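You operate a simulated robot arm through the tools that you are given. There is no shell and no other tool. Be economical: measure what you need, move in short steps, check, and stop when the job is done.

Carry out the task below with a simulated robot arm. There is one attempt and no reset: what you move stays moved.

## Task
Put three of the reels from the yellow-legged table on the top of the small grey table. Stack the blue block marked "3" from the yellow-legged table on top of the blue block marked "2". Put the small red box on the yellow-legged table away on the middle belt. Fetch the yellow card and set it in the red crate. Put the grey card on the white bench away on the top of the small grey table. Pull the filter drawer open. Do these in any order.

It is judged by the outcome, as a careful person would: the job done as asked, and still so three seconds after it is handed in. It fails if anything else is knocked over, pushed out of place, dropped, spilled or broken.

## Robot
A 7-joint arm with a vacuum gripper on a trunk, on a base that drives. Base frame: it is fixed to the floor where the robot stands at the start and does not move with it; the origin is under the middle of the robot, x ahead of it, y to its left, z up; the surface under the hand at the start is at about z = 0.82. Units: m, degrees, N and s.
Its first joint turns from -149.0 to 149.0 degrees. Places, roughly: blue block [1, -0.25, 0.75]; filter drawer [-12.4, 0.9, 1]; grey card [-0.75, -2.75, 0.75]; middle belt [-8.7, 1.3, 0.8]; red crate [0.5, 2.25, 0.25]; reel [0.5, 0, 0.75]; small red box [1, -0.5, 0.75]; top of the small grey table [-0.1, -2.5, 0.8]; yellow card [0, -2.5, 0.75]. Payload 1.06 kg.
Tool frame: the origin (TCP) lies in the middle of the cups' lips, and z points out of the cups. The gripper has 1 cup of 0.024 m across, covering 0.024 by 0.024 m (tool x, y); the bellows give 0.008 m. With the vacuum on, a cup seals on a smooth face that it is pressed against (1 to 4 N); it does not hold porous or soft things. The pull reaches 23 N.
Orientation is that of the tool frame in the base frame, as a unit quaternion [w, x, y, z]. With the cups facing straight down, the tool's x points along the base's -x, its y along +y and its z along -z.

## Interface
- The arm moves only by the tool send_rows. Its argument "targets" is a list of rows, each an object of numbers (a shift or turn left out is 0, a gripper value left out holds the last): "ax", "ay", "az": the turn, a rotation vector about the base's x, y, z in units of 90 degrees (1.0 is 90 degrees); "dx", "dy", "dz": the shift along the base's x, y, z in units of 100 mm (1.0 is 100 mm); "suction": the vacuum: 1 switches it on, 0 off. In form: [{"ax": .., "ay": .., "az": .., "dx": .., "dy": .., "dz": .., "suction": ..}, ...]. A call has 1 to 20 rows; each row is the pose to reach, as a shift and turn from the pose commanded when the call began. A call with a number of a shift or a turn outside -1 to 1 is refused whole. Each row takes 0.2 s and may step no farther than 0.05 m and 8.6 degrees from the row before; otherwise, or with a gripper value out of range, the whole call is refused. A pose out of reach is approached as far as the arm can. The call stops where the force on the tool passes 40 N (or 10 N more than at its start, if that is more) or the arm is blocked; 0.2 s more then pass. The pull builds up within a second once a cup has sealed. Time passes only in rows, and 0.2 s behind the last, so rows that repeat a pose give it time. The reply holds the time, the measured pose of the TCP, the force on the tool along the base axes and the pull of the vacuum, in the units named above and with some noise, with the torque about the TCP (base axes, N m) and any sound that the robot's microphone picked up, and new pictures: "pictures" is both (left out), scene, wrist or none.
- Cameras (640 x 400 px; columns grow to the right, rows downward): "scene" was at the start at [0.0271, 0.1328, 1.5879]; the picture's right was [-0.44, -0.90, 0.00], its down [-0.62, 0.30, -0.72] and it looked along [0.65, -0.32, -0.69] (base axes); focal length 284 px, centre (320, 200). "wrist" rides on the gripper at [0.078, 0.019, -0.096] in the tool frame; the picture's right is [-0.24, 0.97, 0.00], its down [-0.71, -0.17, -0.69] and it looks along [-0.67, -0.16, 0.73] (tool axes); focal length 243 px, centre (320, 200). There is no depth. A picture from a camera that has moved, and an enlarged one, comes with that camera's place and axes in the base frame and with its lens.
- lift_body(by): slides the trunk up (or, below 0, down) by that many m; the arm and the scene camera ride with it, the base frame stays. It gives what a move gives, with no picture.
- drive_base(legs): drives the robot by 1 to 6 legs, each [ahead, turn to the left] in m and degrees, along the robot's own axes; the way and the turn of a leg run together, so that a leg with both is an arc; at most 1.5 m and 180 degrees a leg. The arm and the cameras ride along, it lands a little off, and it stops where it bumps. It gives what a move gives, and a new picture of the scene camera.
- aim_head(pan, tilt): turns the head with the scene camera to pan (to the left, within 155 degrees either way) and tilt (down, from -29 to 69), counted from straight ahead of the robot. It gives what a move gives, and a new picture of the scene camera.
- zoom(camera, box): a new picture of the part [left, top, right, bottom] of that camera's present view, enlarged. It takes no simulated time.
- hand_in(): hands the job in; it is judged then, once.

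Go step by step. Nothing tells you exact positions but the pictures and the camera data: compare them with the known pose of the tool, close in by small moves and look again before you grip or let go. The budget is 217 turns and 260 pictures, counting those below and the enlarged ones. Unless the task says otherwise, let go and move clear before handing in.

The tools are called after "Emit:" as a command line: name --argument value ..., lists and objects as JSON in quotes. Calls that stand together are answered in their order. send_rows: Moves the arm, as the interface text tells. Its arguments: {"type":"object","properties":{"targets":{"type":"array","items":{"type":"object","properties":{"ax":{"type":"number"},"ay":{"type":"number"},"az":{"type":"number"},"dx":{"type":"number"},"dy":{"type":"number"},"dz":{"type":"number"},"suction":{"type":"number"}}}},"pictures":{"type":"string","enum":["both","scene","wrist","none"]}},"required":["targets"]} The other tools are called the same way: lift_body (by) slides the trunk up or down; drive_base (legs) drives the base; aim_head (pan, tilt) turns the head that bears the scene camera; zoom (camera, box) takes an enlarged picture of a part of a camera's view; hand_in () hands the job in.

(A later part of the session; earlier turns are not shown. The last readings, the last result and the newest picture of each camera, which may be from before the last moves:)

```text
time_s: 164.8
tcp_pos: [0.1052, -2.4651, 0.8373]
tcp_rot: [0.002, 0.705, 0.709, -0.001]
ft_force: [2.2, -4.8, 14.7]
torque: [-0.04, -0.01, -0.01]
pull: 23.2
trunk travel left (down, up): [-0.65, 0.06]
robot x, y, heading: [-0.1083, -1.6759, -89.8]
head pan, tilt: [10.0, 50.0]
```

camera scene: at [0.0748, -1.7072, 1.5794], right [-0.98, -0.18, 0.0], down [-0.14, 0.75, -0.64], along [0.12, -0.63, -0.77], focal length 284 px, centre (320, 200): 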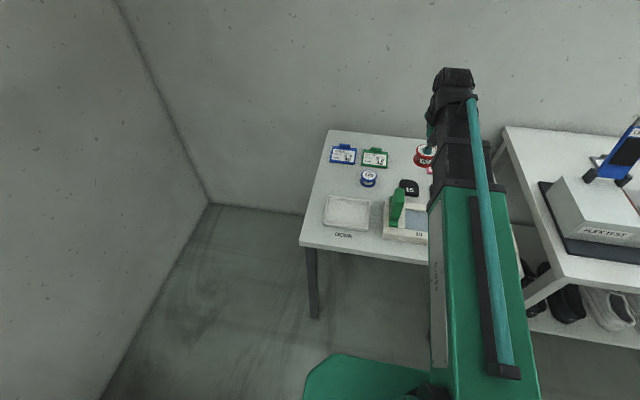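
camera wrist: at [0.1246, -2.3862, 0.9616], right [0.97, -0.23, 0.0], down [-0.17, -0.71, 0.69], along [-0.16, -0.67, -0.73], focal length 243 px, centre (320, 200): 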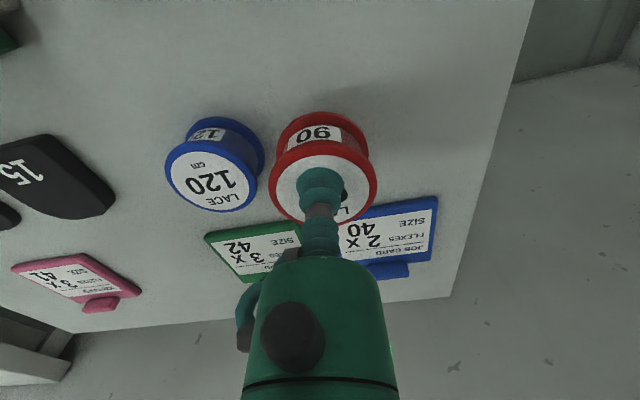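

Contact; releasing reel 2 and lifting. Then I'll look for the grey card on the white bench.

Emit:
send_rows --targets '[{"suction": 0}, {"dz": 0}, {"dz": 0}, {"dz": 0}, {"dz": 0.1}, {"dz": 0.5}, {"dz": 1.0}]' --pictures "none"

Emit:
send_rows --targets '[{"dz": 0.4}, {"dz": 0.8}, {"dx": -0.3, "dy": 0.3, "dz": 1.0}, {"dx": -0.6, "dy": 0.6, "dz": 1.0}, {"dx": -0.9, "dy": 0.9, "dz": 1.0}]' --pictures "wrist"

Emit:
aim_head --pan -32 --tilt 30

```text
time_s: 166.4
tcp_pos: [0.1034, -2.4663, 0.9365]
tcp_rot: [0.0, 0.705, 0.709, 0.0]
ft_force: [-0.1, -0.4, 0.9]
torque: [-0.03, -0.03, 0.04]
pull: 0.1
trunk travel left (down, up): [-0.65, 0.06]
robot x, y, heading: [-0.1081, -1.6758, -90.0]
head pan, tilt: [10.0, 50.0]
```

```text
time_s: 167.6
tcp_pos: [0.0159, -2.3748, 1.0353]
tcp_rot: [0.001, 0.705, 0.709, 0.0]
ft_force: [0.1, 0.9, 0.5]
torque: [0.01, 0.01, 0.0]
pull: 0.0
trunk travel left (down, up): [-0.65, 0.06]
robot x, y, heading: [-0.1051, -1.6731, -89.8]
head pan, tilt: [10.0, 50.0]
camera wrist: at [0.0343, -2.2955, 1.1305], right [0.97, -0.23, 0.0], down [-0.17, -0.71, 0.69], along [-0.16, -0.67, -0.73], focal length 243 px, centre (320, 200)
```

wrist: 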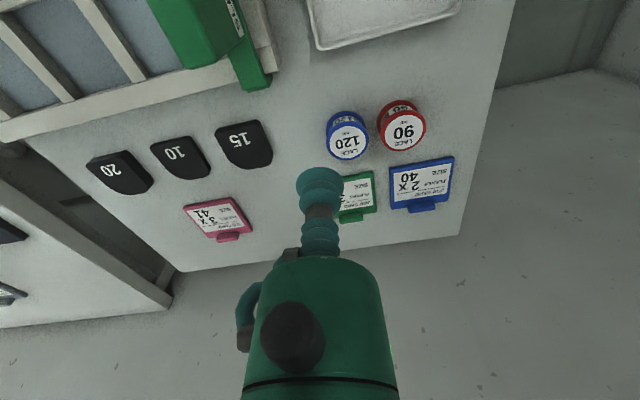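

```text
time_s: 168.7
tcp_pos: [0.0166, -2.3745, 1.0349]
tcp_rot: [0.0, 0.705, 0.709, 0.001]
ft_force: [-0.3, 0.4, 0.3]
torque: [-0.01, -0.01, 0.01]
pull: 0.1
trunk travel left (down, up): [-0.65, 0.06]
robot x, y, heading: [-0.106, -1.6726, -89.7]
head pan, tilt: [-32.0, 30.0]
camera scene: at [0.0136, -1.7084, 1.6088], right [-0.85, 0.52, 0.0], down [0.26, 0.43, -0.87], along [-0.45, -0.74, -0.5], focal length 284 px, centre (320, 200)
```

scene: 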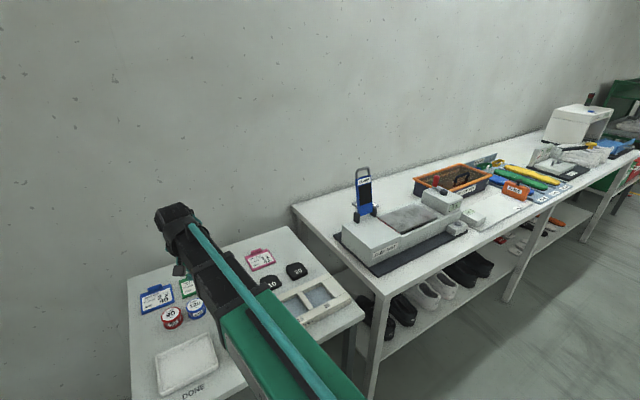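

The grey card is hidden behind the flex-test machine on the white bench. I'll raise the arm, back off, and shift to stand before that bench end.

Emit:
send_rows --targets '[{"dz": 0.4}, {"dz": 0.8, "dx": -0.2}, {"dx": -0.5, "dy": 0.3, "dz": 1.0}, {"dx": -0.9, "dy": 0.5, "dz": 1.0}, {"dx": -1.0, "dy": 0.9, "dz": 1.0}]' --pictures "none"

Emit:
drive_base --legs '[[-0.4, 0], [0, -90], [0.65, 0], [0, 90]]'

Emit:
aim_head --pan 10 --tilt 28

```text
time_s: 169.9
tcp_pos: [-0.0856, -2.2852, 1.1374]
tcp_rot: [0.0, 0.705, 0.709, 0.0]
ft_force: [0.1, -0.4, 0.7]
torque: [-0.02, 0.02, 0.02]
pull: 0.1
trunk travel left (down, up): [-0.65, 0.06]
robot x, y, heading: [-0.1069, -1.6735, -89.7]
head pan, tilt: [-32.0, 30.0]
```

```text
time_s: 183.4
tcp_pos: [-0.7286, -1.889, 1.1378]
tcp_rot: [0.0, 0.695, 0.719, 0.0]
ft_force: [-0.4, 0.4, 0.3]
torque: [-0.02, 0.0, 0.02]
pull: 0.1
trunk travel left (down, up): [-0.65, 0.06]
robot x, y, heading: [-0.7722, -1.2788, -88.1]
head pan, tilt: [-32.0, 30.0]
camera scene: at [-0.6477, -1.3083, 1.6088], right [-0.86, 0.5, 0.0], down [0.25, 0.43, -0.87], along [-0.43, -0.75, -0.5], focal length 284 px, centre (320, 200)
```

scene: 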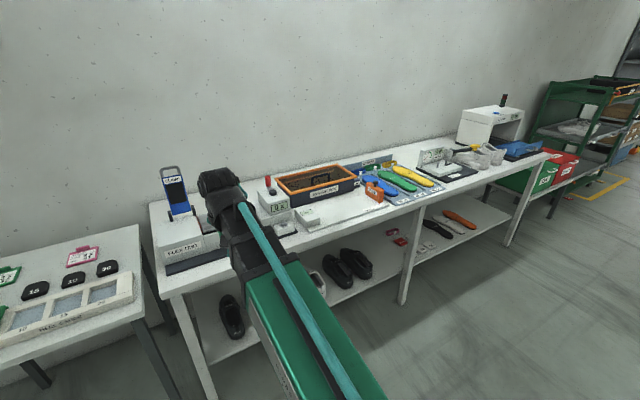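

```text
time_s: 184.5
tcp_pos: [-0.7298, -1.889, 1.1373]
tcp_rot: [0.0, 0.695, 0.719, 0.0]
ft_force: [0.7, 0.7, 0.4]
torque: [0.0, 0.01, 0.0]
pull: 0.1
trunk travel left (down, up): [-0.65, 0.06]
robot x, y, heading: [-0.7681, -1.2824, -88.0]
head pan, tilt: [10.0, 28.0]
camera scene: at [-0.5837, -1.3194, 1.612], right [-0.98, -0.2, 0.0], down [-0.1, 0.46, -0.88], along [0.18, -0.86, -0.47], focal length 284 px, centre (320, 200)
```

scene: 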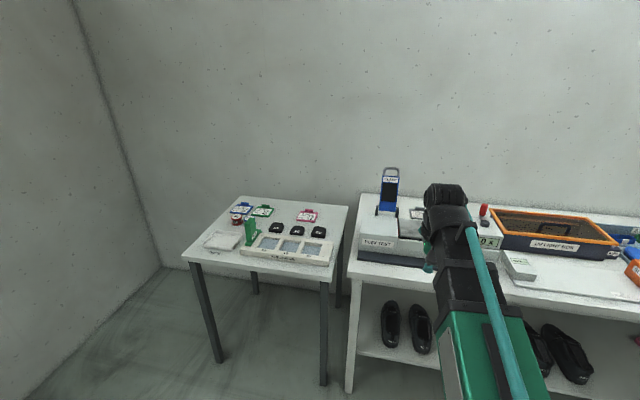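

Emit:
zoom --camera "scene" --box '[340, 160, 520, 280]'

Emit:
zoom --camera "wrist" --box '[0, 0, 640, 400]'

```text
3.33 times, centred on (430, 220) of scene
camera zoom: at [-0.5837, -1.3194, 1.612], right [-0.98, -0.2, 0.0], down [-0.1, 0.46, -0.88], along [0.18, -0.86, -0.47], focal length 946 px, centre (-47, 133)
```

zoom: 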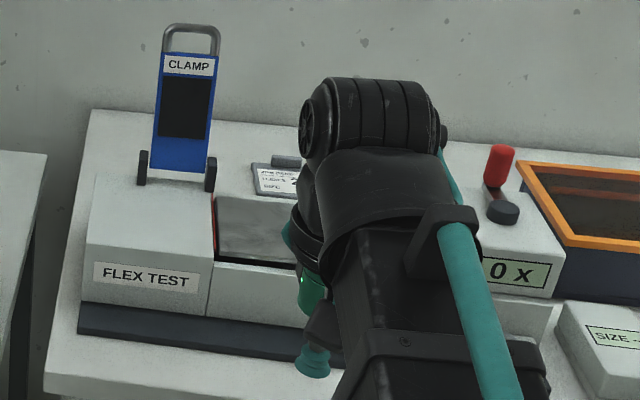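

```text
1.00 times, centred on (320, 200) of wrist (not enlarged: the box is as wide or as high as the picture)
camera zoom: at [-0.7129, -1.8095, 1.2334], right [0.98, -0.2, 0.0], down [-0.15, -0.71, 0.69], along [-0.14, -0.67, -0.73], focal length 243 px, centre (320, 200)
```

zoom: 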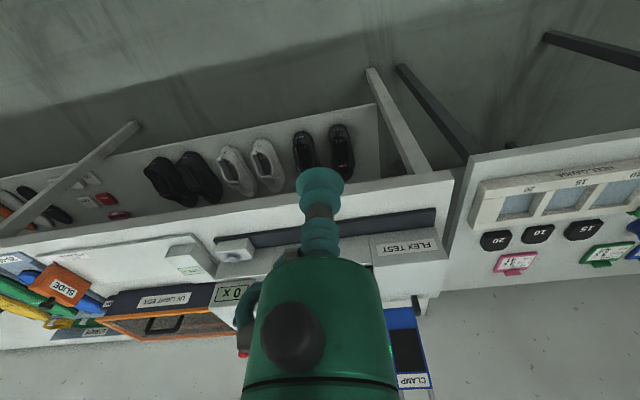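

The grey card lies at about (-0.84, -2.655, 0.86), behind the flex tester (0.96 high), between the clamp (x≈-0.65) and red lever (x≈-1.03). I'll raise the trunk and line up at x≈-0.85.

Emit:
lift_body --by 0.06

Emit:
drive_base --legs '[[0, -11.6], [0.46, 0], [0, 9.7]]'

Emit:
aim_head --pan 10 --tilt 45

Emit:
zoom --camera "wrist" --box '[0, 0, 640, 400]'

```text
time_s: 185.5
tcp_pos: [-0.7297, -1.8887, 1.1981]
tcp_rot: [0.0, 0.695, 0.719, 0.001]
ft_force: [-0.2, 0.3, -0.3]
torque: [0.02, 0.0, 0.0]
pull: 0.1
trunk travel left (down, up): [-0.71, 0.0]
robot x, y, heading: [-0.7712, -1.2818, -88.1]
head pan, tilt: [10.0, 28.0]
```

```text
time_s: 189.7
tcp_pos: [-0.8302, -2.3485, 1.1983]
tcp_rot: [-0.001, 0.707, 0.707, 0.0]
ft_force: [0.2, 0.7, 0.0]
torque: [0.03, 0.05, 0.02]
pull: 0.0
trunk travel left (down, up): [-0.71, 0.0]
robot x, y, heading: [-0.8492, -1.7428, -90.1]
head pan, tilt: [10.0, 28.0]
camera scene: at [-0.6642, -1.7844, 1.672], right [-0.99, -0.17, 0.0], down [-0.08, 0.46, -0.88], along [0.15, -0.87, -0.47], focal length 284 px, centre (320, 200)
```

scene: 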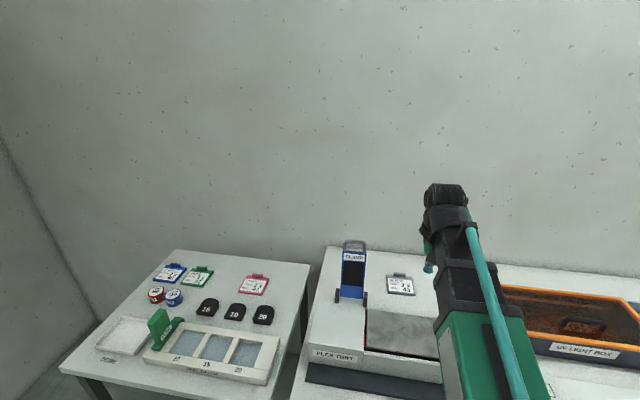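

```text
time_s: 190.5
tcp_pos: [-0.8295, -2.349, 1.1979]
tcp_rot: [0.0, 0.707, 0.707, -0.001]
ft_force: [-0.4, -0.1, -0.3]
torque: [-0.01, -0.03, -0.02]
pull: 0.2
trunk travel left (down, up): [-0.71, 0.0]
robot x, y, heading: [-0.8496, -1.7383, -90.4]
head pan, tilt: [10.0, 45.0]
camera scene: at [-0.6662, -1.7748, 1.6463], right [-0.99, -0.17, 0.0], down [-0.12, 0.7, -0.71], along [0.12, -0.7, -0.71], focal length 284 px, centre (320, 200)
```

scene: 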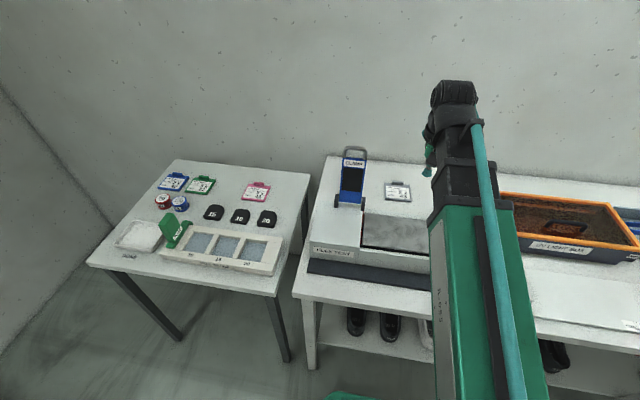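

```text
1.00 times, centred on (320, 200) of wrist (not enlarged: the box is as wide or as high as the picture)
camera zoom: at [-0.8111, -2.2696, 1.2934], right [0.97, -0.24, 0.0], down [-0.17, -0.71, 0.69], along [-0.16, -0.67, -0.73], focal length 243 px, centre (320, 200)
```

zoom: 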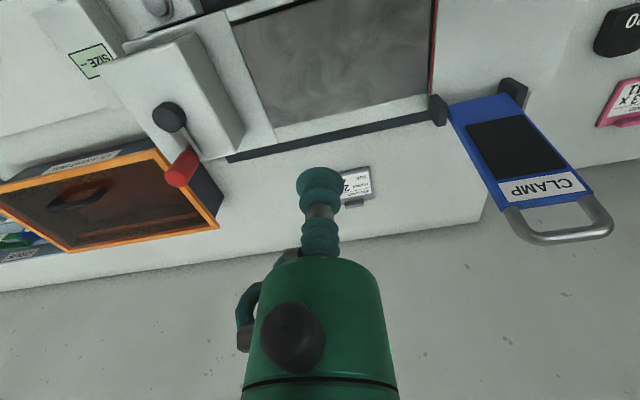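

The card is visible at about (-0.83, -2.63). I'll extend above it at height first, then look.

Emit:
send_rows --targets '[{"dy": -0.4}, {"dy": -0.8}, {"dy": -1.0}]' --pictures "none"

Emit:
send_rows --targets '[{"dy": -0.4}, {"dy": -0.8}, {"dy": -1.0}]' --pictures "none"

Emit:
send_rows --targets '[{"dy": -0.4}, {"dy": -0.7}, {"dy": -0.7, "dz": -0.4}, {"dy": -0.7, "dz": -0.8}, {"dy": -0.7, "dz": -1.0}, {"dy": -0.7, "dz": -1.0}]' --pictures "both"

```text
time_s: 191.3
tcp_pos: [-0.8305, -2.4502, 1.1973]
tcp_rot: [0.0, 0.707, 0.707, 0.0]
ft_force: [0.4, 0.2, -0.5]
torque: [0.01, 0.0, 0.01]
pull: 0.1
trunk travel left (down, up): [-0.71, 0.0]
robot x, y, heading: [-0.8483, -1.7355, -90.2]
head pan, tilt: [10.0, 45.0]
```

```text
time_s: 192.1
tcp_pos: [-0.8298, -2.5469, 1.1995]
tcp_rot: [0.0, 0.707, 0.707, 0.0]
ft_force: [0.4, -0.2, 0.2]
torque: [-0.02, 0.05, -0.01]
pull: 0.1
trunk travel left (down, up): [-0.71, 0.0]
robot x, y, heading: [-0.8506, -1.737, -90.0]
head pan, tilt: [10.0, 45.0]
```

```text
time_s: 193.5
tcp_pos: [-0.8297, -2.6182, 1.0979]
tcp_rot: [0.0, 0.708, 0.706, 0.0]
ft_force: [0.3, -0.9, -1.3]
torque: [0.0, 0.01, -0.04]
pull: 0.0
trunk travel left (down, up): [-0.71, 0.0]
robot x, y, heading: [-0.8539, -1.7339, -90.3]
head pan, tilt: [10.0, 45.0]
camera scene: at [-0.6662, -1.7748, 1.6462], right [-0.99, -0.17, 0.0], down [-0.12, 0.7, -0.71], along [0.12, -0.7, -0.71], focal length 284 px, centre (320, 200)
camera wrist: at [-0.8104, -2.5393, 1.1938], right [0.97, -0.24, 0.0], down [-0.17, -0.71, 0.69], along [-0.16, -0.67, -0.73], focal length 243 px, centre (320, 200)
```

scene: 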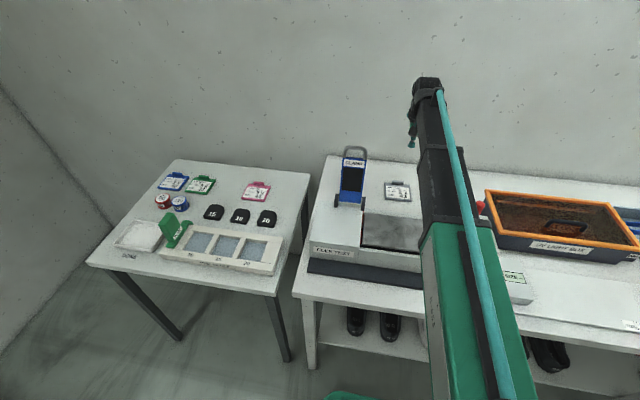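
wrist: 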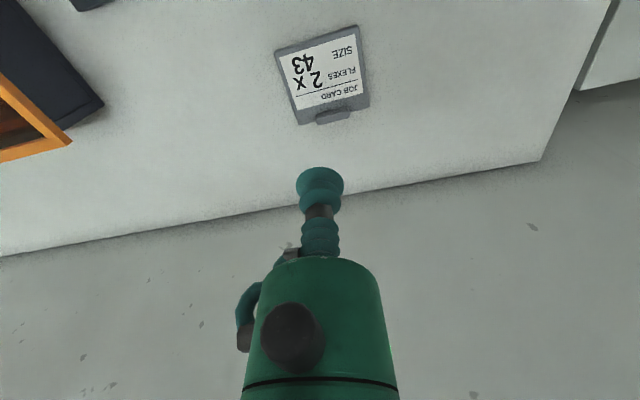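

The card is right below at about (-0.829, -2.63). Descending to z≈0.93 and looking again.

Emit:
send_rows --targets '[{"dy": -0.1, "dz": -0.4}, {"dy": -0.1, "dz": -0.8}, {"dy": -0.1, "dz": -1.0}]' --pictures "none"

Emit:
send_rows --targets '[{"dz": -0.4}, {"dz": -0.65}, {"dz": -0.65}]' --pictures "both"

```text
time_s: 194.3
tcp_pos: [-0.8312, -2.6293, 0.9976]
tcp_rot: [0.001, 0.707, 0.707, -0.001]
ft_force: [0.5, 0.3, 1.1]
torque: [-0.02, 0.01, -0.05]
pull: 0.0
trunk travel left (down, up): [-0.71, 0.0]
robot x, y, heading: [-0.8492, -1.737, -90.1]
head pan, tilt: [10.0, 45.0]
```

```text
time_s: 195.1
tcp_pos: [-0.8306, -2.6289, 0.9318]
tcp_rot: [0.0, 0.708, 0.706, 0.0]
ft_force: [0.0, -0.1, -0.1]
torque: [0.03, -0.02, 0.03]
pull: 0.0
trunk travel left (down, up): [-0.71, 0.0]
robot x, y, heading: [-0.8487, -1.7385, -90.2]
head pan, tilt: [10.0, 45.0]
camera scene: at [-0.6662, -1.7746, 1.6462], right [-0.99, -0.17, 0.0], down [-0.12, 0.7, -0.71], along [0.12, -0.7, -0.71], focal length 284 px, centre (320, 200)
camera wrist: at [-0.8115, -2.5505, 1.0278], right [0.97, -0.24, 0.0], down [-0.17, -0.71, 0.69], along [-0.16, -0.67, -0.73], focal length 243 px, centre (320, 200)
```

scene: 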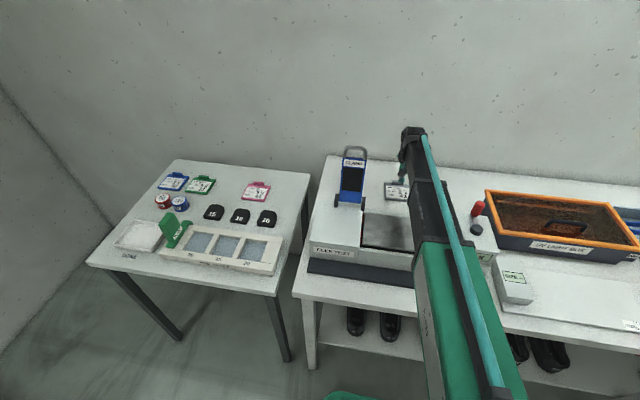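
wrist: 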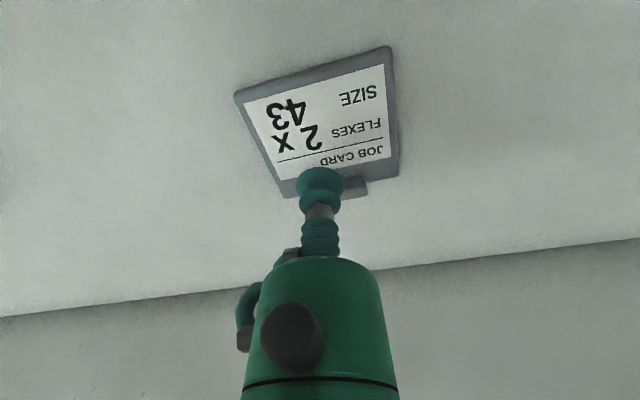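

Card centred under the cup, with its top at z≈0.878. Descending with suction.

Emit:
send_rows --targets '[{"dx": 0.03, "dz": -0.35, "suction": 1}, {"dx": 0.03, "dz": -0.45}, {"dx": 0.03, "dz": -0.5}, {"dx": 0.03, "dz": -0.54}, {"dx": 0.03, "dz": -0.57}, {"dx": 0.03, "dz": -0.57}]' --pictures "none"

```text
time_s: 196.5
tcp_pos: [-0.8271, -2.6294, 0.874]
tcp_rot: [0.0, 0.707, 0.707, 0.001]
ft_force: [0.0, 0.2, 0.9]
torque: [0.01, 0.0, 0.0]
pull: 0.0
trunk travel left (down, up): [-0.71, 0.0]
robot x, y, heading: [-0.8438, -1.7405, -90.4]
head pan, tilt: [10.0, 45.0]
```

Emit:
send_rows --targets '[{"dz": -0.03}, {"dz": -0.06}, {"dz": -0.06}, {"dz": -0.06}]' --pictures "none"

```text
time_s: 197.5
tcp_pos: [-0.8271, -2.6285, 0.8703]
tcp_rot: [0.0, 0.707, 0.707, 0.0]
ft_force: [-0.2, -0.5, 0.8]
torque: [-0.04, 0.01, -0.04]
pull: 22.7
trunk travel left (down, up): [-0.71, 0.0]
robot x, y, heading: [-0.8462, -1.74, -90.2]
head pan, tilt: [10.0, 45.0]
```

Sealed. Lifting straight up and retracting over the tester at height.

Emit:
send_rows --targets '[{"dz": 0.1}, {"dz": 0.4}, {"dz": 0.8}, {"dz": 1.0}]' --pictures "none"

Emit:
send_rows --targets '[{"dz": 0.4}, {"dz": 0.8}, {"dz": 1.0}]' --pictures "none"

Emit:
send_rows --targets '[{"dz": 0.4}, {"dz": 0.8}, {"dz": 1.0}, {"dz": 1.0, "dy": 0.4}, {"dz": 1.0, "dy": 0.8}, {"dz": 1.0, "dy": 1.0}]' --pictures "none"

Emit:
drive_base --legs '[[-0.45, 0], [0, 90], [0.74, 0], [0, -90]]'

```text
time_s: 198.5
tcp_pos: [-0.8281, -2.627, 0.9704]
tcp_rot: [0.0, 0.707, 0.707, 0.0]
ft_force: [0.1, 0.1, -0.2]
torque: [0.02, 0.01, -0.02]
pull: 22.7
trunk travel left (down, up): [-0.71, 0.0]
robot x, y, heading: [-0.8518, -1.7382, -90.3]
head pan, tilt: [10.0, 45.0]
```

```text
time_s: 199.3
tcp_pos: [-0.8278, -2.6279, 1.0688]
tcp_rot: [0.0, 0.707, 0.707, 0.0]
ft_force: [1.0, 1.1, -1.3]
torque: [0.01, 0.0, -0.01]
pull: 22.5
trunk travel left (down, up): [-0.71, 0.0]
robot x, y, heading: [-0.8503, -1.7375, -90.3]
head pan, tilt: [10.0, 45.0]
```

```text
time_s: 200.7
tcp_pos: [-0.8274, -2.5276, 1.1713]
tcp_rot: [-0.001, 0.707, 0.707, 0.001]
ft_force: [0.5, 0.4, 0.2]
torque: [0.05, -0.02, -0.01]
pull: 23.0
trunk travel left (down, up): [-0.71, 0.0]
robot x, y, heading: [-0.8484, -1.74, -90.3]
head pan, tilt: [10.0, 45.0]
```

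```text
time_s: 214.7
tcp_pos: [-0.097, -2.0789, 1.17]
tcp_rot: [0.0, 0.71, 0.704, 0.0]
ft_force: [0.3, 0.0, 0.1]
torque: [0.03, -0.01, -0.01]
pull: 23.0
trunk travel left (down, up): [-0.71, 0.0]
robot x, y, heading: [-0.1093, -1.2903, -90.4]
head pan, tilt: [10.0, 45.0]
camera scene: at [0.0703, -1.3262, 1.6462], right [-0.99, -0.16, 0.0], down [-0.12, 0.7, -0.71], along [0.12, -0.7, -0.71], focal length 284 px, centre (320, 200)
```

scene: 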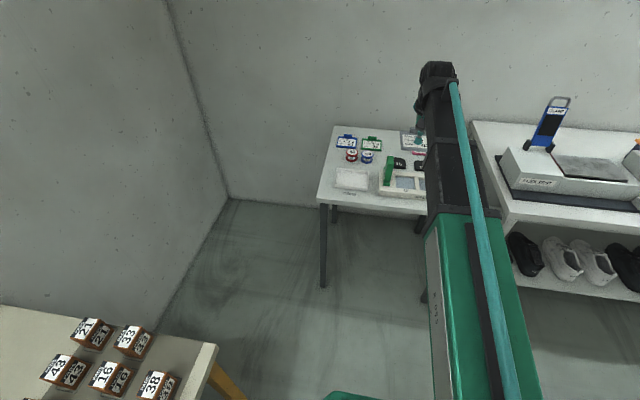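

Driving 0.4 m up to the grey table with the grey card.

Emit:
drive_base --legs '[[0.4, 0]]'

Emit:
lift_body --by -0.06

Emit:
send_rows --targets '[{"dy": -0.4, "dz": -0.2}, {"dy": -0.8, "dz": -0.4}, {"dy": -0.9, "dz": -0.8}, {"dy": -0.9, "dz": -1.0}, {"dy": -0.9, "dz": -1.0}]' --pictures "both"

```text
time_s: 217.2
tcp_pos: [-0.1051, -2.4744, 1.1692]
tcp_rot: [0.0, 0.713, 0.701, 0.0]
ft_force: [0.5, -0.3, -1.1]
torque: [0.05, -0.01, 0.0]
pull: 23.4
trunk travel left (down, up): [-0.71, 0.0]
robot x, y, heading: [-0.1142, -1.6853, -91.0]
head pan, tilt: [10.0, 45.0]
camera scene: at [0.0654, -1.723, 1.6462], right [-0.99, -0.16, 0.0], down [-0.11, 0.7, -0.71], along [0.11, -0.7, -0.71], focal length 284 px, centre (320, 200)
```

scene: 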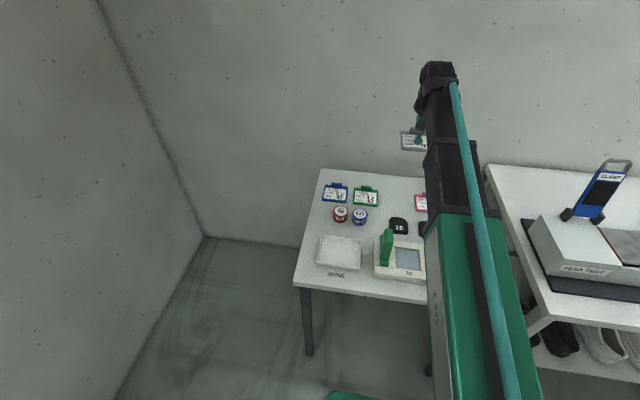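

```text
time_s: 218.2
tcp_pos: [-0.1058, -2.4741, 1.1114]
tcp_rot: [0.0, 0.713, 0.702, 0.0]
ft_force: [0.5, 0.6, 0.5]
torque: [0.02, 0.0, 0.03]
pull: 22.8
trunk travel left (down, up): [-0.65, 0.06]
robot x, y, heading: [-0.1176, -1.6846, -90.5]
head pan, tilt: [10.0, 45.0]
```

```text
time_s: 219.4
tcp_pos: [-0.105, -2.5629, 1.011]
tcp_rot: [-0.001, 0.713, 0.701, 0.0]
ft_force: [-0.3, -0.6, -0.8]
torque: [0.02, 0.01, -0.01]
pull: 23.0
trunk travel left (down, up): [-0.65, 0.06]
robot x, y, heading: [-0.1156, -1.6836, -90.7]
head pan, tilt: [10.0, 45.0]
camera scene: at [0.0654, -1.722, 1.5862], right [-0.99, -0.16, 0.0], down [-0.11, 0.7, -0.71], along [0.11, -0.7, -0.71], focal length 284 px, centre (320, 200)
camera wrist: at [-0.0835, -2.4844, 1.107], right [0.97, -0.25, 0.0], down [-0.18, -0.71, 0.69], along [-0.17, -0.66, -0.73], focal length 243 px, centre (320, 200)
```

scene: 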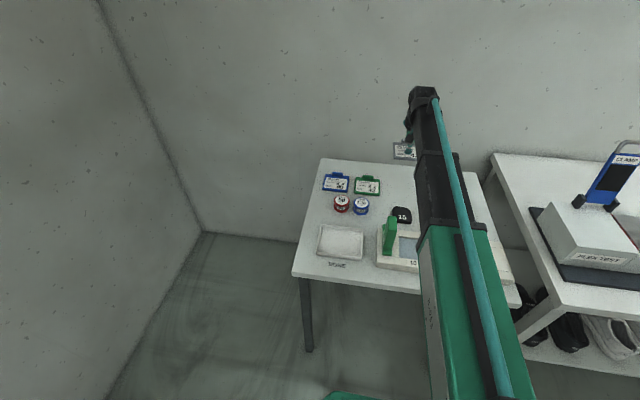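
wrist: 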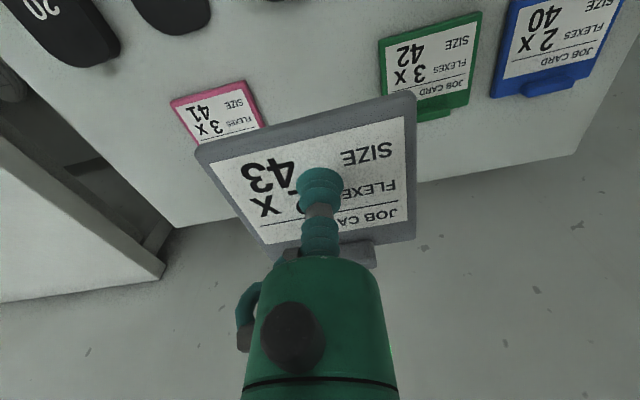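

The gap between the green and pink cards is centred near x≈-0.112. Lowering the grey card there.

Emit:
send_rows --targets '[{"dx": -0.07, "dy": -0.2, "dz": -0.4}, {"dx": -0.07, "dy": -0.22, "dz": -0.8}, {"dx": -0.07, "dy": -0.22, "dz": -1.0}]' --pictures "none"

Emit:
send_rows --targets '[{"dz": -0.4}, {"dz": -0.7}, {"dz": -0.7}]' --pictures "wrist"

```text
time_s: 220.2
tcp_pos: [-0.1129, -2.5845, 0.9109]
tcp_rot: [0.0, 0.712, 0.702, 0.0]
ft_force: [0.3, -0.7, -0.2]
torque: [0.04, -0.03, -0.03]
pull: 22.7
trunk travel left (down, up): [-0.65, 0.06]
robot x, y, heading: [-0.1154, -1.6814, -90.9]
head pan, tilt: [10.0, 45.0]
```

```text
time_s: 221.0
tcp_pos: [-0.1122, -2.5837, 0.839]
tcp_rot: [0.0, 0.712, 0.702, 0.0]
ft_force: [-0.4, 0.2, -1.5]
torque: [0.0, 0.01, 0.01]
pull: 22.8
trunk travel left (down, up): [-0.65, 0.06]
robot x, y, heading: [-0.1167, -1.6803, -90.7]
head pan, tilt: [10.0, 45.0]
camera wrist: at [-0.0924, -2.5058, 0.9359], right [0.97, -0.25, 0.0], down [-0.18, -0.71, 0.69], along [-0.17, -0.66, -0.73], focal length 243 px, centre (320, 200)
```

wrist: 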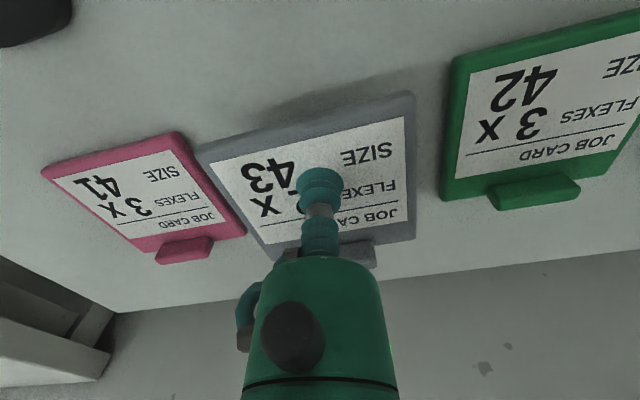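

Gaps are about 26 mm each side. Lowering to contact.

Emit:
send_rows --targets '[{"dz": -0.15}, {"dz": -0.22}, {"dz": -0.27}, {"dz": -0.27}]' --pictures "none"

Emit:
send_rows --targets '[{"dz": -0.03}, {"dz": -0.05}, {"dz": -0.05}]' --pictures "none"

```text
time_s: 222.0
tcp_pos: [-0.1122, -2.585, 0.8136]
tcp_rot: [0.0, 0.713, 0.701, 0.001]
ft_force: [0.5, -0.4, -0.5]
torque: [-0.04, 0.02, 0.03]
pull: 23.6
trunk travel left (down, up): [-0.65, 0.06]
robot x, y, heading: [-0.1166, -1.6858, -91.1]
head pan, tilt: [10.0, 45.0]
```

```text
time_s: 222.8
tcp_pos: [-0.1128, -2.5851, 0.8102]
tcp_rot: [0.0, 0.712, 0.702, 0.0]
ft_force: [0.2, 1.4, 7.6]
torque: [0.01, -0.01, 0.06]
pull: 22.8
trunk travel left (down, up): [-0.65, 0.06]
robot x, y, heading: [-0.121, -1.6819, -91.2]
head pan, tilt: [10.0, 45.0]
```

Contact. Releasing the card, rising, and retracting; then back to the reels.

Emit:
send_rows --targets '[{"suction": 0}, {"dz": 0}, {"dz": 0}, {"dz": 0}, {"dz": 0.1}, {"dz": 0.5}, {"dz": 1.0}]' --pictures "none"

Emit:
send_rows --targets '[{"dz": 0.4}, {"dz": 0.8}, {"dz": 1.0, "dy": 0.3}, {"dz": 1.0, "dy": 0.7}, {"dz": 1.0, "dy": 1.0}]' --pictures "wrist"

Emit:
drive_base --legs '[[-1.2, 0], [-0.48, 0], [0, 91]]'

```text
time_s: 224.4
tcp_pos: [-0.1127, -2.5861, 0.9084]
tcp_rot: [0.0, 0.713, 0.702, 0.001]
ft_force: [0.3, 1.0, -0.5]
torque: [0.05, 0.01, 0.02]
pull: 0.1
trunk travel left (down, up): [-0.65, 0.06]
robot x, y, heading: [-0.1162, -1.6836, -90.9]
head pan, tilt: [10.0, 45.0]
```

```text
time_s: 225.6
tcp_pos: [-0.1082, -2.484, 1.0102]
tcp_rot: [0.0, 0.713, 0.701, 0.0]
ft_force: [-0.1, -0.6, 0.9]
torque: [0.02, -0.01, -0.01]
pull: 0.0
trunk travel left (down, up): [-0.65, 0.06]
robot x, y, heading: [-0.1211, -1.6822, -90.9]
head pan, tilt: [10.0, 45.0]
camera wrist: at [-0.0892, -2.4062, 1.105], right [0.97, -0.25, 0.0], down [-0.18, -0.71, 0.69], along [-0.17, -0.66, -0.73], focal length 243 px, centre (320, 200)
```

wrist: 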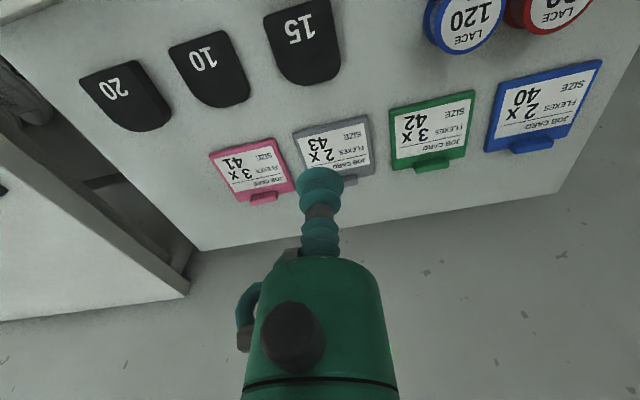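

```text
time_s: 237.9
tcp_pos: [0.7245, -0.0126, 1.0087]
tcp_rot: [0.0, 0.009, 1.0, 0.0]
ft_force: [0.3, -0.3, 0.6]
torque: [0.0, 0.03, 0.01]
pull: 0.0
trunk travel left (down, up): [-0.65, 0.06]
robot x, y, heading: [-0.0818, -0.0182, -1.0]
head pan, tilt: [10.0, 45.0]
camera scene: at [-0.0412, 0.1658, 1.5862], right [0.15, -0.99, 0.0], down [-0.7, -0.11, -0.71], along [0.7, 0.11, -0.71], focal length 284 px, centre (320, 200)
```

scene: 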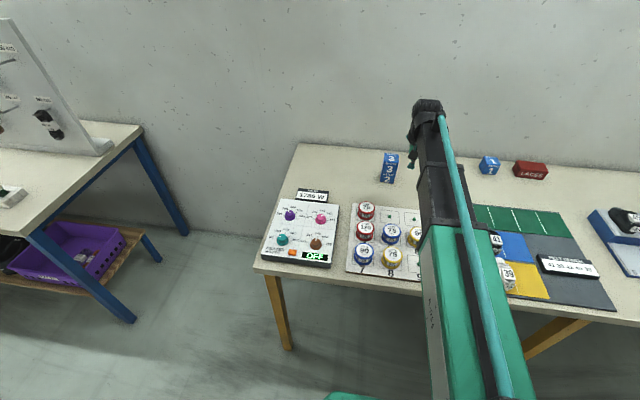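

The grey card is placed well. Next the third reel: yellow 90 in slot 6, at about (0.572, -0.058).

Emit:
send_rows --targets '[{"dx": -0.4, "dy": -0.1}, {"dx": -0.8, "dy": -0.2}, {"dx": -1.0, "dy": -0.45}]' --pictures "none"

Emit:
send_rows --targets '[{"dx": -0.3, "dz": -0.2}, {"dx": -0.5, "dz": -0.6}, {"dx": -0.5, "dz": -0.75}, {"dx": -0.5, "dz": -0.75}]' --pictures "wrist"

```text
time_s: 238.7
tcp_pos: [0.6255, -0.059, 1.0111]
tcp_rot: [0.0, 0.01, 1.0, 0.0]
ft_force: [-0.2, 0.2, -0.4]
torque: [0.06, -0.03, 0.03]
pull: 0.0
trunk travel left (down, up): [-0.65, 0.06]
robot x, y, heading: [-0.0759, -0.0188, -1.2]
head pan, tilt: [10.0, 45.0]
```

```text
time_s: 239.7
tcp_pos: [0.574, -0.0591, 0.9363]
tcp_rot: [-0.001, 0.01, 1.0, 0.0]
ft_force: [-0.5, 0.0, 0.5]
torque: [-0.01, 0.0, -0.02]
pull: 0.1
trunk travel left (down, up): [-0.65, 0.06]
robot x, y, heading: [-0.0767, -0.0139, -1.1]
head pan, tilt: [10.0, 45.0]
camera wrist: at [0.4965, -0.0385, 1.0317], right [0.25, 0.97, 0.0], down [0.7, -0.18, 0.69], along [0.66, -0.17, -0.73], focal length 243 px, centre (320, 200)
```

wrist: 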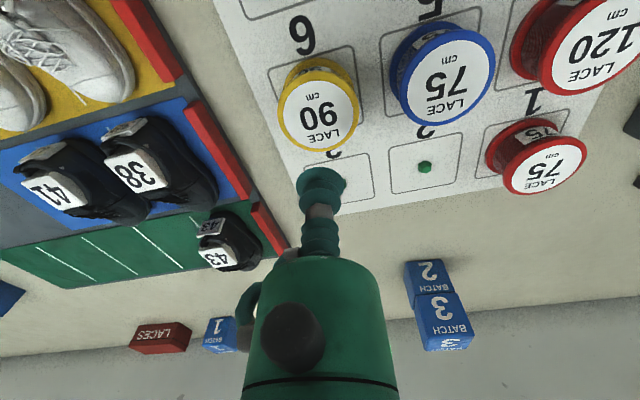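

Emit:
send_rows --targets '[{"dx": -0.07, "dy": 0.01, "dz": -0.4, "suction": 1}, {"dx": -0.07, "dy": 0.01, "dz": -0.6}, {"dx": -0.07, "dy": 0.01, "dz": -0.67}, {"dx": -0.07, "dy": 0.01, "dz": -0.71}, {"dx": -0.07, "dy": 0.01, "dz": -0.71}, {"dx": -0.07, "dy": 0.01, "dz": -0.71}]' --pictures "none"

```text
time_s: 241.1
tcp_pos: [0.5679, -0.058, 0.8649]
tcp_rot: [0.001, 0.01, 1.0, 0.0]
ft_force: [5.8, -0.7, 14.2]
torque: [0.01, 0.02, 0.02]
pull: 22.9
trunk travel left (down, up): [-0.65, 0.06]
robot x, y, heading: [-0.0736, -0.017, -1.1]
head pan, tilt: [10.0, 45.0]
```

Sealed; lifting and driving to the grey table.

Emit:
send_rows --targets '[{"dz": 0.1}, {"dz": 0.3}, {"dz": 0.6}, {"dz": 1.0}]' --pictures "none"

Emit:
send_rows --targets '[{"dz": 0.4}, {"dz": 0.8}, {"dz": 1.0}]' --pictures "none"

Emit:
drive_base --legs '[[0, -89], [1.2, 0], [0.47, 0]]'

```text
time_s: 242.1
tcp_pos: [0.5671, -0.0573, 0.9654]
tcp_rot: [0.0, 0.01, 1.0, 0.0]
ft_force: [0.6, -0.4, -1.2]
torque: [-0.02, 0.04, -0.03]
pull: 23.3
trunk travel left (down, up): [-0.65, 0.06]
robot x, y, heading: [-0.0783, -0.0152, -1.2]
head pan, tilt: [10.0, 45.0]
```

```text
time_s: 242.9
tcp_pos: [0.5681, -0.0571, 1.064]
tcp_rot: [0.0, 0.01, 1.0, 0.0]
ft_force: [-0.5, 0.2, 0.1]
torque: [0.01, -0.02, 0.04]
pull: 22.9
trunk travel left (down, up): [-0.65, 0.06]
robot x, y, heading: [-0.0785, -0.0156, -1.0]
head pan, tilt: [10.0, 45.0]
```

```text
time_s: 255.2
tcp_pos: [-0.0623, -2.3396, 1.0638]
tcp_rot: [-0.001, 0.701, 0.713, 0.001]
ft_force: [0.9, -0.1, -0.9]
torque: [0.02, 0.0, 0.0]
pull: 23.0
trunk travel left (down, up): [-0.65, 0.06]
robot x, y, heading: [-0.0479, -1.6889, -88.9]
head pan, tilt: [10.0, 45.0]
camera scene: at [0.1375, -1.7249, 1.5862], right [-0.98, -0.19, 0.0], down [-0.14, 0.69, -0.71], along [0.14, -0.69, -0.71], focal length 284 px, centre (320, 200)
```

scene: 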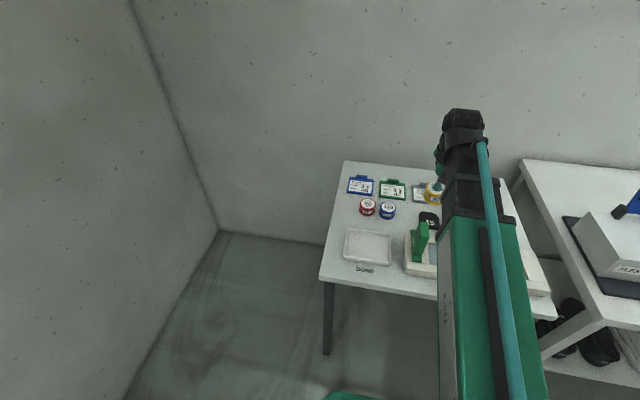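

Carrying reel 3 to about (0.18, -2.465).

Emit:
send_rows --targets '[{"dx": 0.35, "dy": -0.2}, {"dx": 0.7, "dy": -0.4}, {"dx": 0.9, "dy": -0.5}]' --pictures "none"

Emit:
send_rows --targets '[{"dx": 0.35, "dy": -0.2}, {"dx": 0.7, "dy": -0.4}, {"dx": 0.9, "dy": -0.5}]' --pictures "none"

Emit:
send_rows --targets '[{"dx": 0.35, "dy": -0.15}, {"dx": 0.6, "dy": -0.25}, {"dx": 0.6, "dy": -0.25, "dz": -0.4}, {"dx": 0.6, "dy": -0.25, "dz": -0.8}, {"dx": 0.6, "dy": -0.25, "dz": -1.0}]' --pictures "wrist"

```text
time_s: 256.0
tcp_pos: [0.0302, -2.3892, 1.0626]
tcp_rot: [0.0, 0.701, 0.713, -0.001]
ft_force: [-0.3, 0.4, -1.1]
torque: [-0.01, 0.03, 0.02]
pull: 23.0
trunk travel left (down, up): [-0.65, 0.06]
robot x, y, heading: [-0.044, -1.6882, -89.2]
head pan, tilt: [10.0, 45.0]
```

```text
time_s: 256.8
tcp_pos: [0.118, -2.4379, 1.0633]
tcp_rot: [0.0, 0.701, 0.713, 0.0]
ft_force: [0.8, -0.7, -0.3]
torque: [0.0, 0.0, -0.02]
pull: 23.0
trunk travel left (down, up): [-0.65, 0.06]
robot x, y, heading: [-0.043, -1.6958, -89.1]
head pan, tilt: [10.0, 45.0]
```

```text
time_s: 258.0
tcp_pos: [0.1762, -2.4628, 0.9637]
tcp_rot: [0.0, 0.701, 0.713, 0.0]
ft_force: [-0.4, 0.3, -0.6]
torque: [-0.02, 0.0, -0.03]
pull: 23.2
trunk travel left (down, up): [-0.65, 0.06]
robot x, y, heading: [-0.0435, -1.692, -88.8]
head pan, tilt: [10.0, 45.0]
camera wrist: at [0.1951, -2.3843, 1.0593], right [0.98, -0.22, 0.0], down [-0.16, -0.71, 0.69], along [-0.15, -0.67, -0.73], focal length 243 px, centre (320, 200)
```

wrist: 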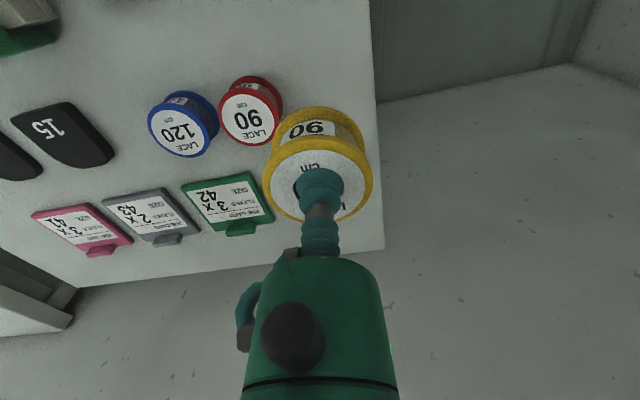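

Emit:
send_rows --targets '[{"dx": 0.05, "dz": -0.4}, {"dx": 0.05, "dz": -0.8}, {"dx": 0.05, "dz": -1.0}, {"dx": 0.05, "dz": -1.0}]' --pictures "wrist"

Emit:
send_rows --targets '[{"dz": -0.15}, {"dz": -0.22}, {"dz": -0.26}, {"dz": -0.28}, {"dz": -0.28}]' --pictures "none"

```text
time_s: 259.0
tcp_pos: [0.1811, -2.4626, 0.864]
tcp_rot: [-0.001, 0.701, 0.713, 0.0]
ft_force: [-0.4, 0.6, -1.5]
torque: [0.0, 0.02, 0.02]
pull: 22.8
trunk travel left (down, up): [-0.65, 0.06]
robot x, y, heading: [-0.0457, -1.6916, -88.9]
head pan, tilt: [10.0, 45.0]
camera wrist: at [0.1994, -2.3834, 0.9597], right [0.98, -0.22, 0.0], down [-0.16, -0.71, 0.69], along [-0.15, -0.67, -0.73], focal length 243 px, centre (320, 200)
```

wrist: 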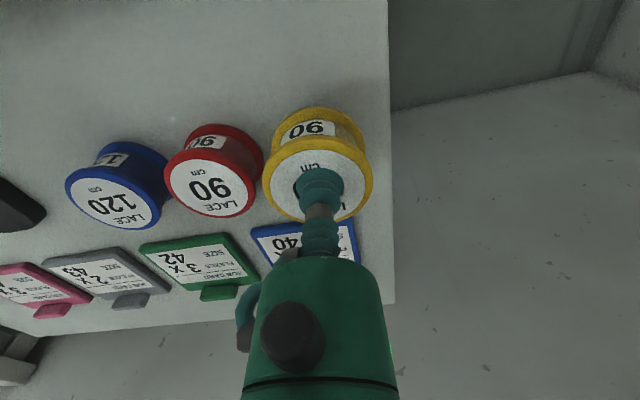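

```text
time_s: 260.2
tcp_pos: [0.1824, -2.4628, 0.8372]
tcp_rot: [0.001, 0.701, 0.713, 0.0]
ft_force: [2.0, 0.0, 6.9]
torque: [0.02, 0.02, -0.03]
pull: 23.6
trunk travel left (down, up): [-0.65, 0.06]
robot x, y, heading: [-0.0457, -1.6921, -89.0]
head pan, tilt: [10.0, 45.0]
```

Contact; releasing reel 3, rising, and retracting. Then on to the red box.

Emit:
send_rows --targets '[{"suction": 0}, {"dz": 0}, {"dz": 0}, {"dz": 0}, {"dz": 0.1}, {"dz": 0.5}, {"dz": 1.0}]' --pictures "none"

Emit:
send_rows --targets '[{"dz": 0.4}, {"dz": 0.8}, {"dx": -0.3, "dy": 0.3, "dz": 1.0}, {"dx": -0.6, "dy": 0.6, "dz": 1.0}, {"dx": -0.9, "dy": 0.9, "dz": 1.0}]' --pictures "wrist"

Emit:
drive_base --legs '[[-1.16, 0], [0, 89], [0.13, 0]]'

Emit:
aim_head --pan 0 --tilt 40

```text
time_s: 261.8
tcp_pos: [0.1823, -2.4626, 0.936]
tcp_rot: [0.0, 0.7, 0.714, 0.0]
ft_force: [0.7, -0.3, 0.1]
torque: [0.0, 0.01, 0.0]
pull: 0.2
trunk travel left (down, up): [-0.65, 0.06]
robot x, y, heading: [-0.045, -1.6913, -89.1]
head pan, tilt: [10.0, 45.0]
```

```text
time_s: 263.0
tcp_pos: [0.0937, -2.3712, 1.0345]
tcp_rot: [0.0, 0.701, 0.713, 0.0]
ft_force: [-1.2, 0.2, 0.5]
torque: [-0.02, -0.01, 0.02]
pull: 0.0
trunk travel left (down, up): [-0.65, 0.06]
robot x, y, heading: [-0.0437, -1.6919, -89.1]
head pan, tilt: [10.0, 45.0]
camera wrist: at [0.1117, -2.2917, 1.1305], right [0.98, -0.22, 0.0], down [-0.16, -0.71, 0.69], along [-0.15, -0.67, -0.73], focal length 243 px, centre (320, 200)
```

wrist: 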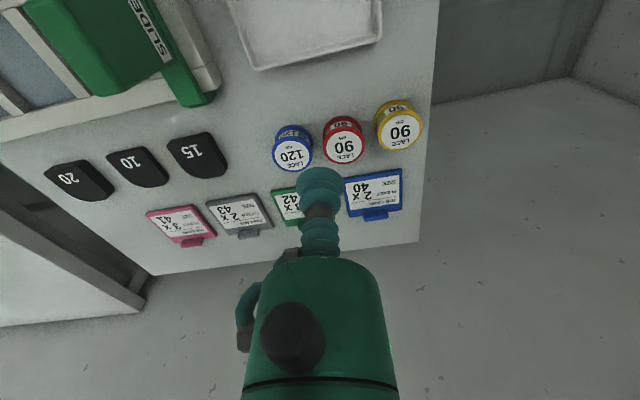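

```text
time_s: 273.6
tcp_pos: [0.7425, -0.3877, 1.0346]
tcp_rot: [-0.001, -0.005, 1.0, 0.001]
ft_force: [0.1, 0.8, -0.3]
torque: [0.02, 0.03, -0.02]
pull: 0.0
trunk travel left (down, up): [-0.65, 0.06]
robot x, y, heading: [0.0627, -0.5234, 0.7]
head pan, tilt: [10.0, 45.0]
camera scene: at [0.0931, -0.3393, 1.5862], right [0.18, -0.98, 0.0], down [-0.7, -0.13, -0.71], along [0.69, 0.13, -0.71], focal length 284 px, centre (320, 200)
```

scene: 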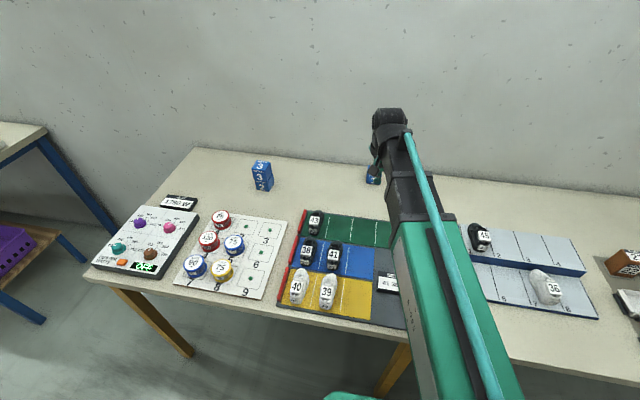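

```text
time_s: 274.3
tcp_pos: [0.7418, -0.387, 1.0343]
tcp_rot: [-0.001, -0.006, 1.0, 0.0]
ft_force: [-0.7, 0.0, 0.0]
torque: [0.0, 0.0, -0.04]
pull: 0.2
trunk travel left (down, up): [-0.65, 0.06]
robot x, y, heading: [0.0624, -0.5223, 0.8]
head pan, tilt: [0.0, 40.0]
camera scene: at [0.0971, -0.3534, 1.5935], right [0.01, -1.0, 0.0], down [-0.64, -0.01, -0.77], along [0.77, 0.01, -0.64], focal length 284 px, centre (320, 200)
```

scene: 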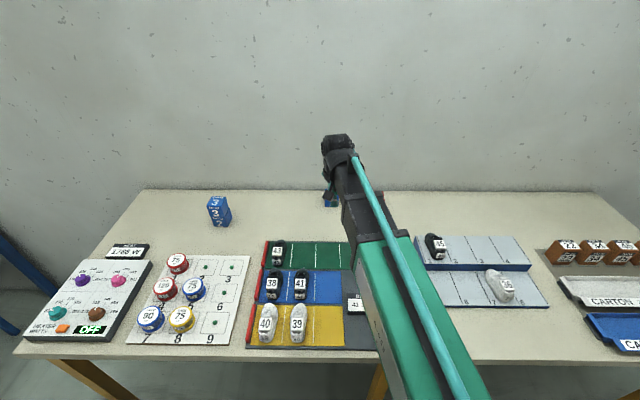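

The three reels stand on the grey table. The red box is hidden behind the boom, so I'll look with the wrist camera, extending over that way.

Emit:
send_rows --targets '[{"dx": 0.3, "dy": -0.35}, {"dx": 0.6, "dy": -0.7}, {"dx": 1.0, "dy": -0.9}, {"dx": 1.0, "dy": -0.9}]' --pictures "both"

```text
time_s: 275.3
tcp_pos: [0.8431, -0.4773, 1.0347]
tcp_rot: [0.0, -0.006, 1.0, 0.0]
ft_force: [-0.3, -0.1, 0.2]
torque: [0.02, 0.0, -0.03]
pull: 0.0
trunk travel left (down, up): [-0.65, 0.06]
robot x, y, heading: [0.0583, -0.5214, 0.4]
head pan, tilt: [0.0, 40.0]
camera scene: at [0.0969, -0.3535, 1.5935], right [0.01, -1.0, 0.0], down [-0.64, -0.01, -0.77], along [0.77, 0.01, -0.64], focal length 284 px, centre (320, 200)
camera wrist: at [0.7641, -0.4597, 1.1311], right [0.22, 0.97, 0.0], down [0.71, -0.16, 0.69], along [0.67, -0.15, -0.73], focal length 243 px, centre (320, 200)
```

scene: 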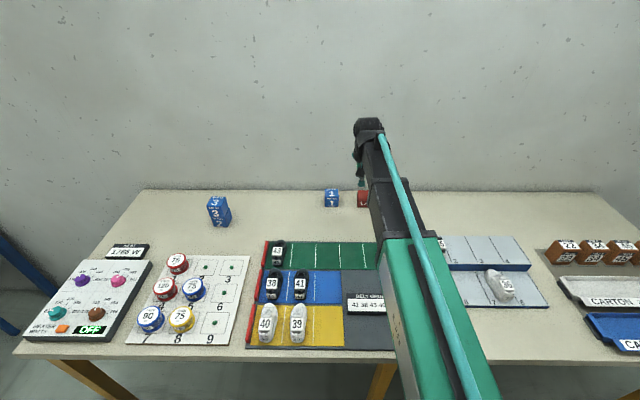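
wrist: 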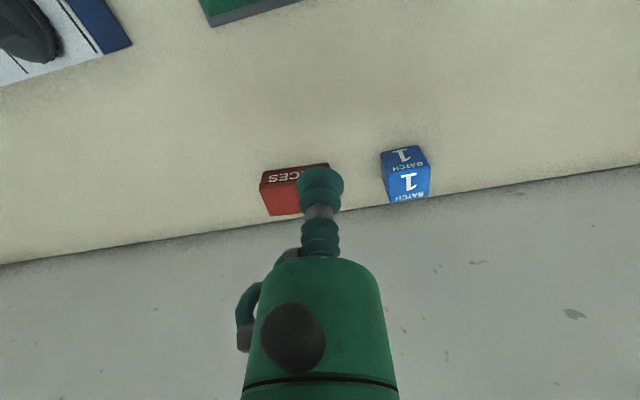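

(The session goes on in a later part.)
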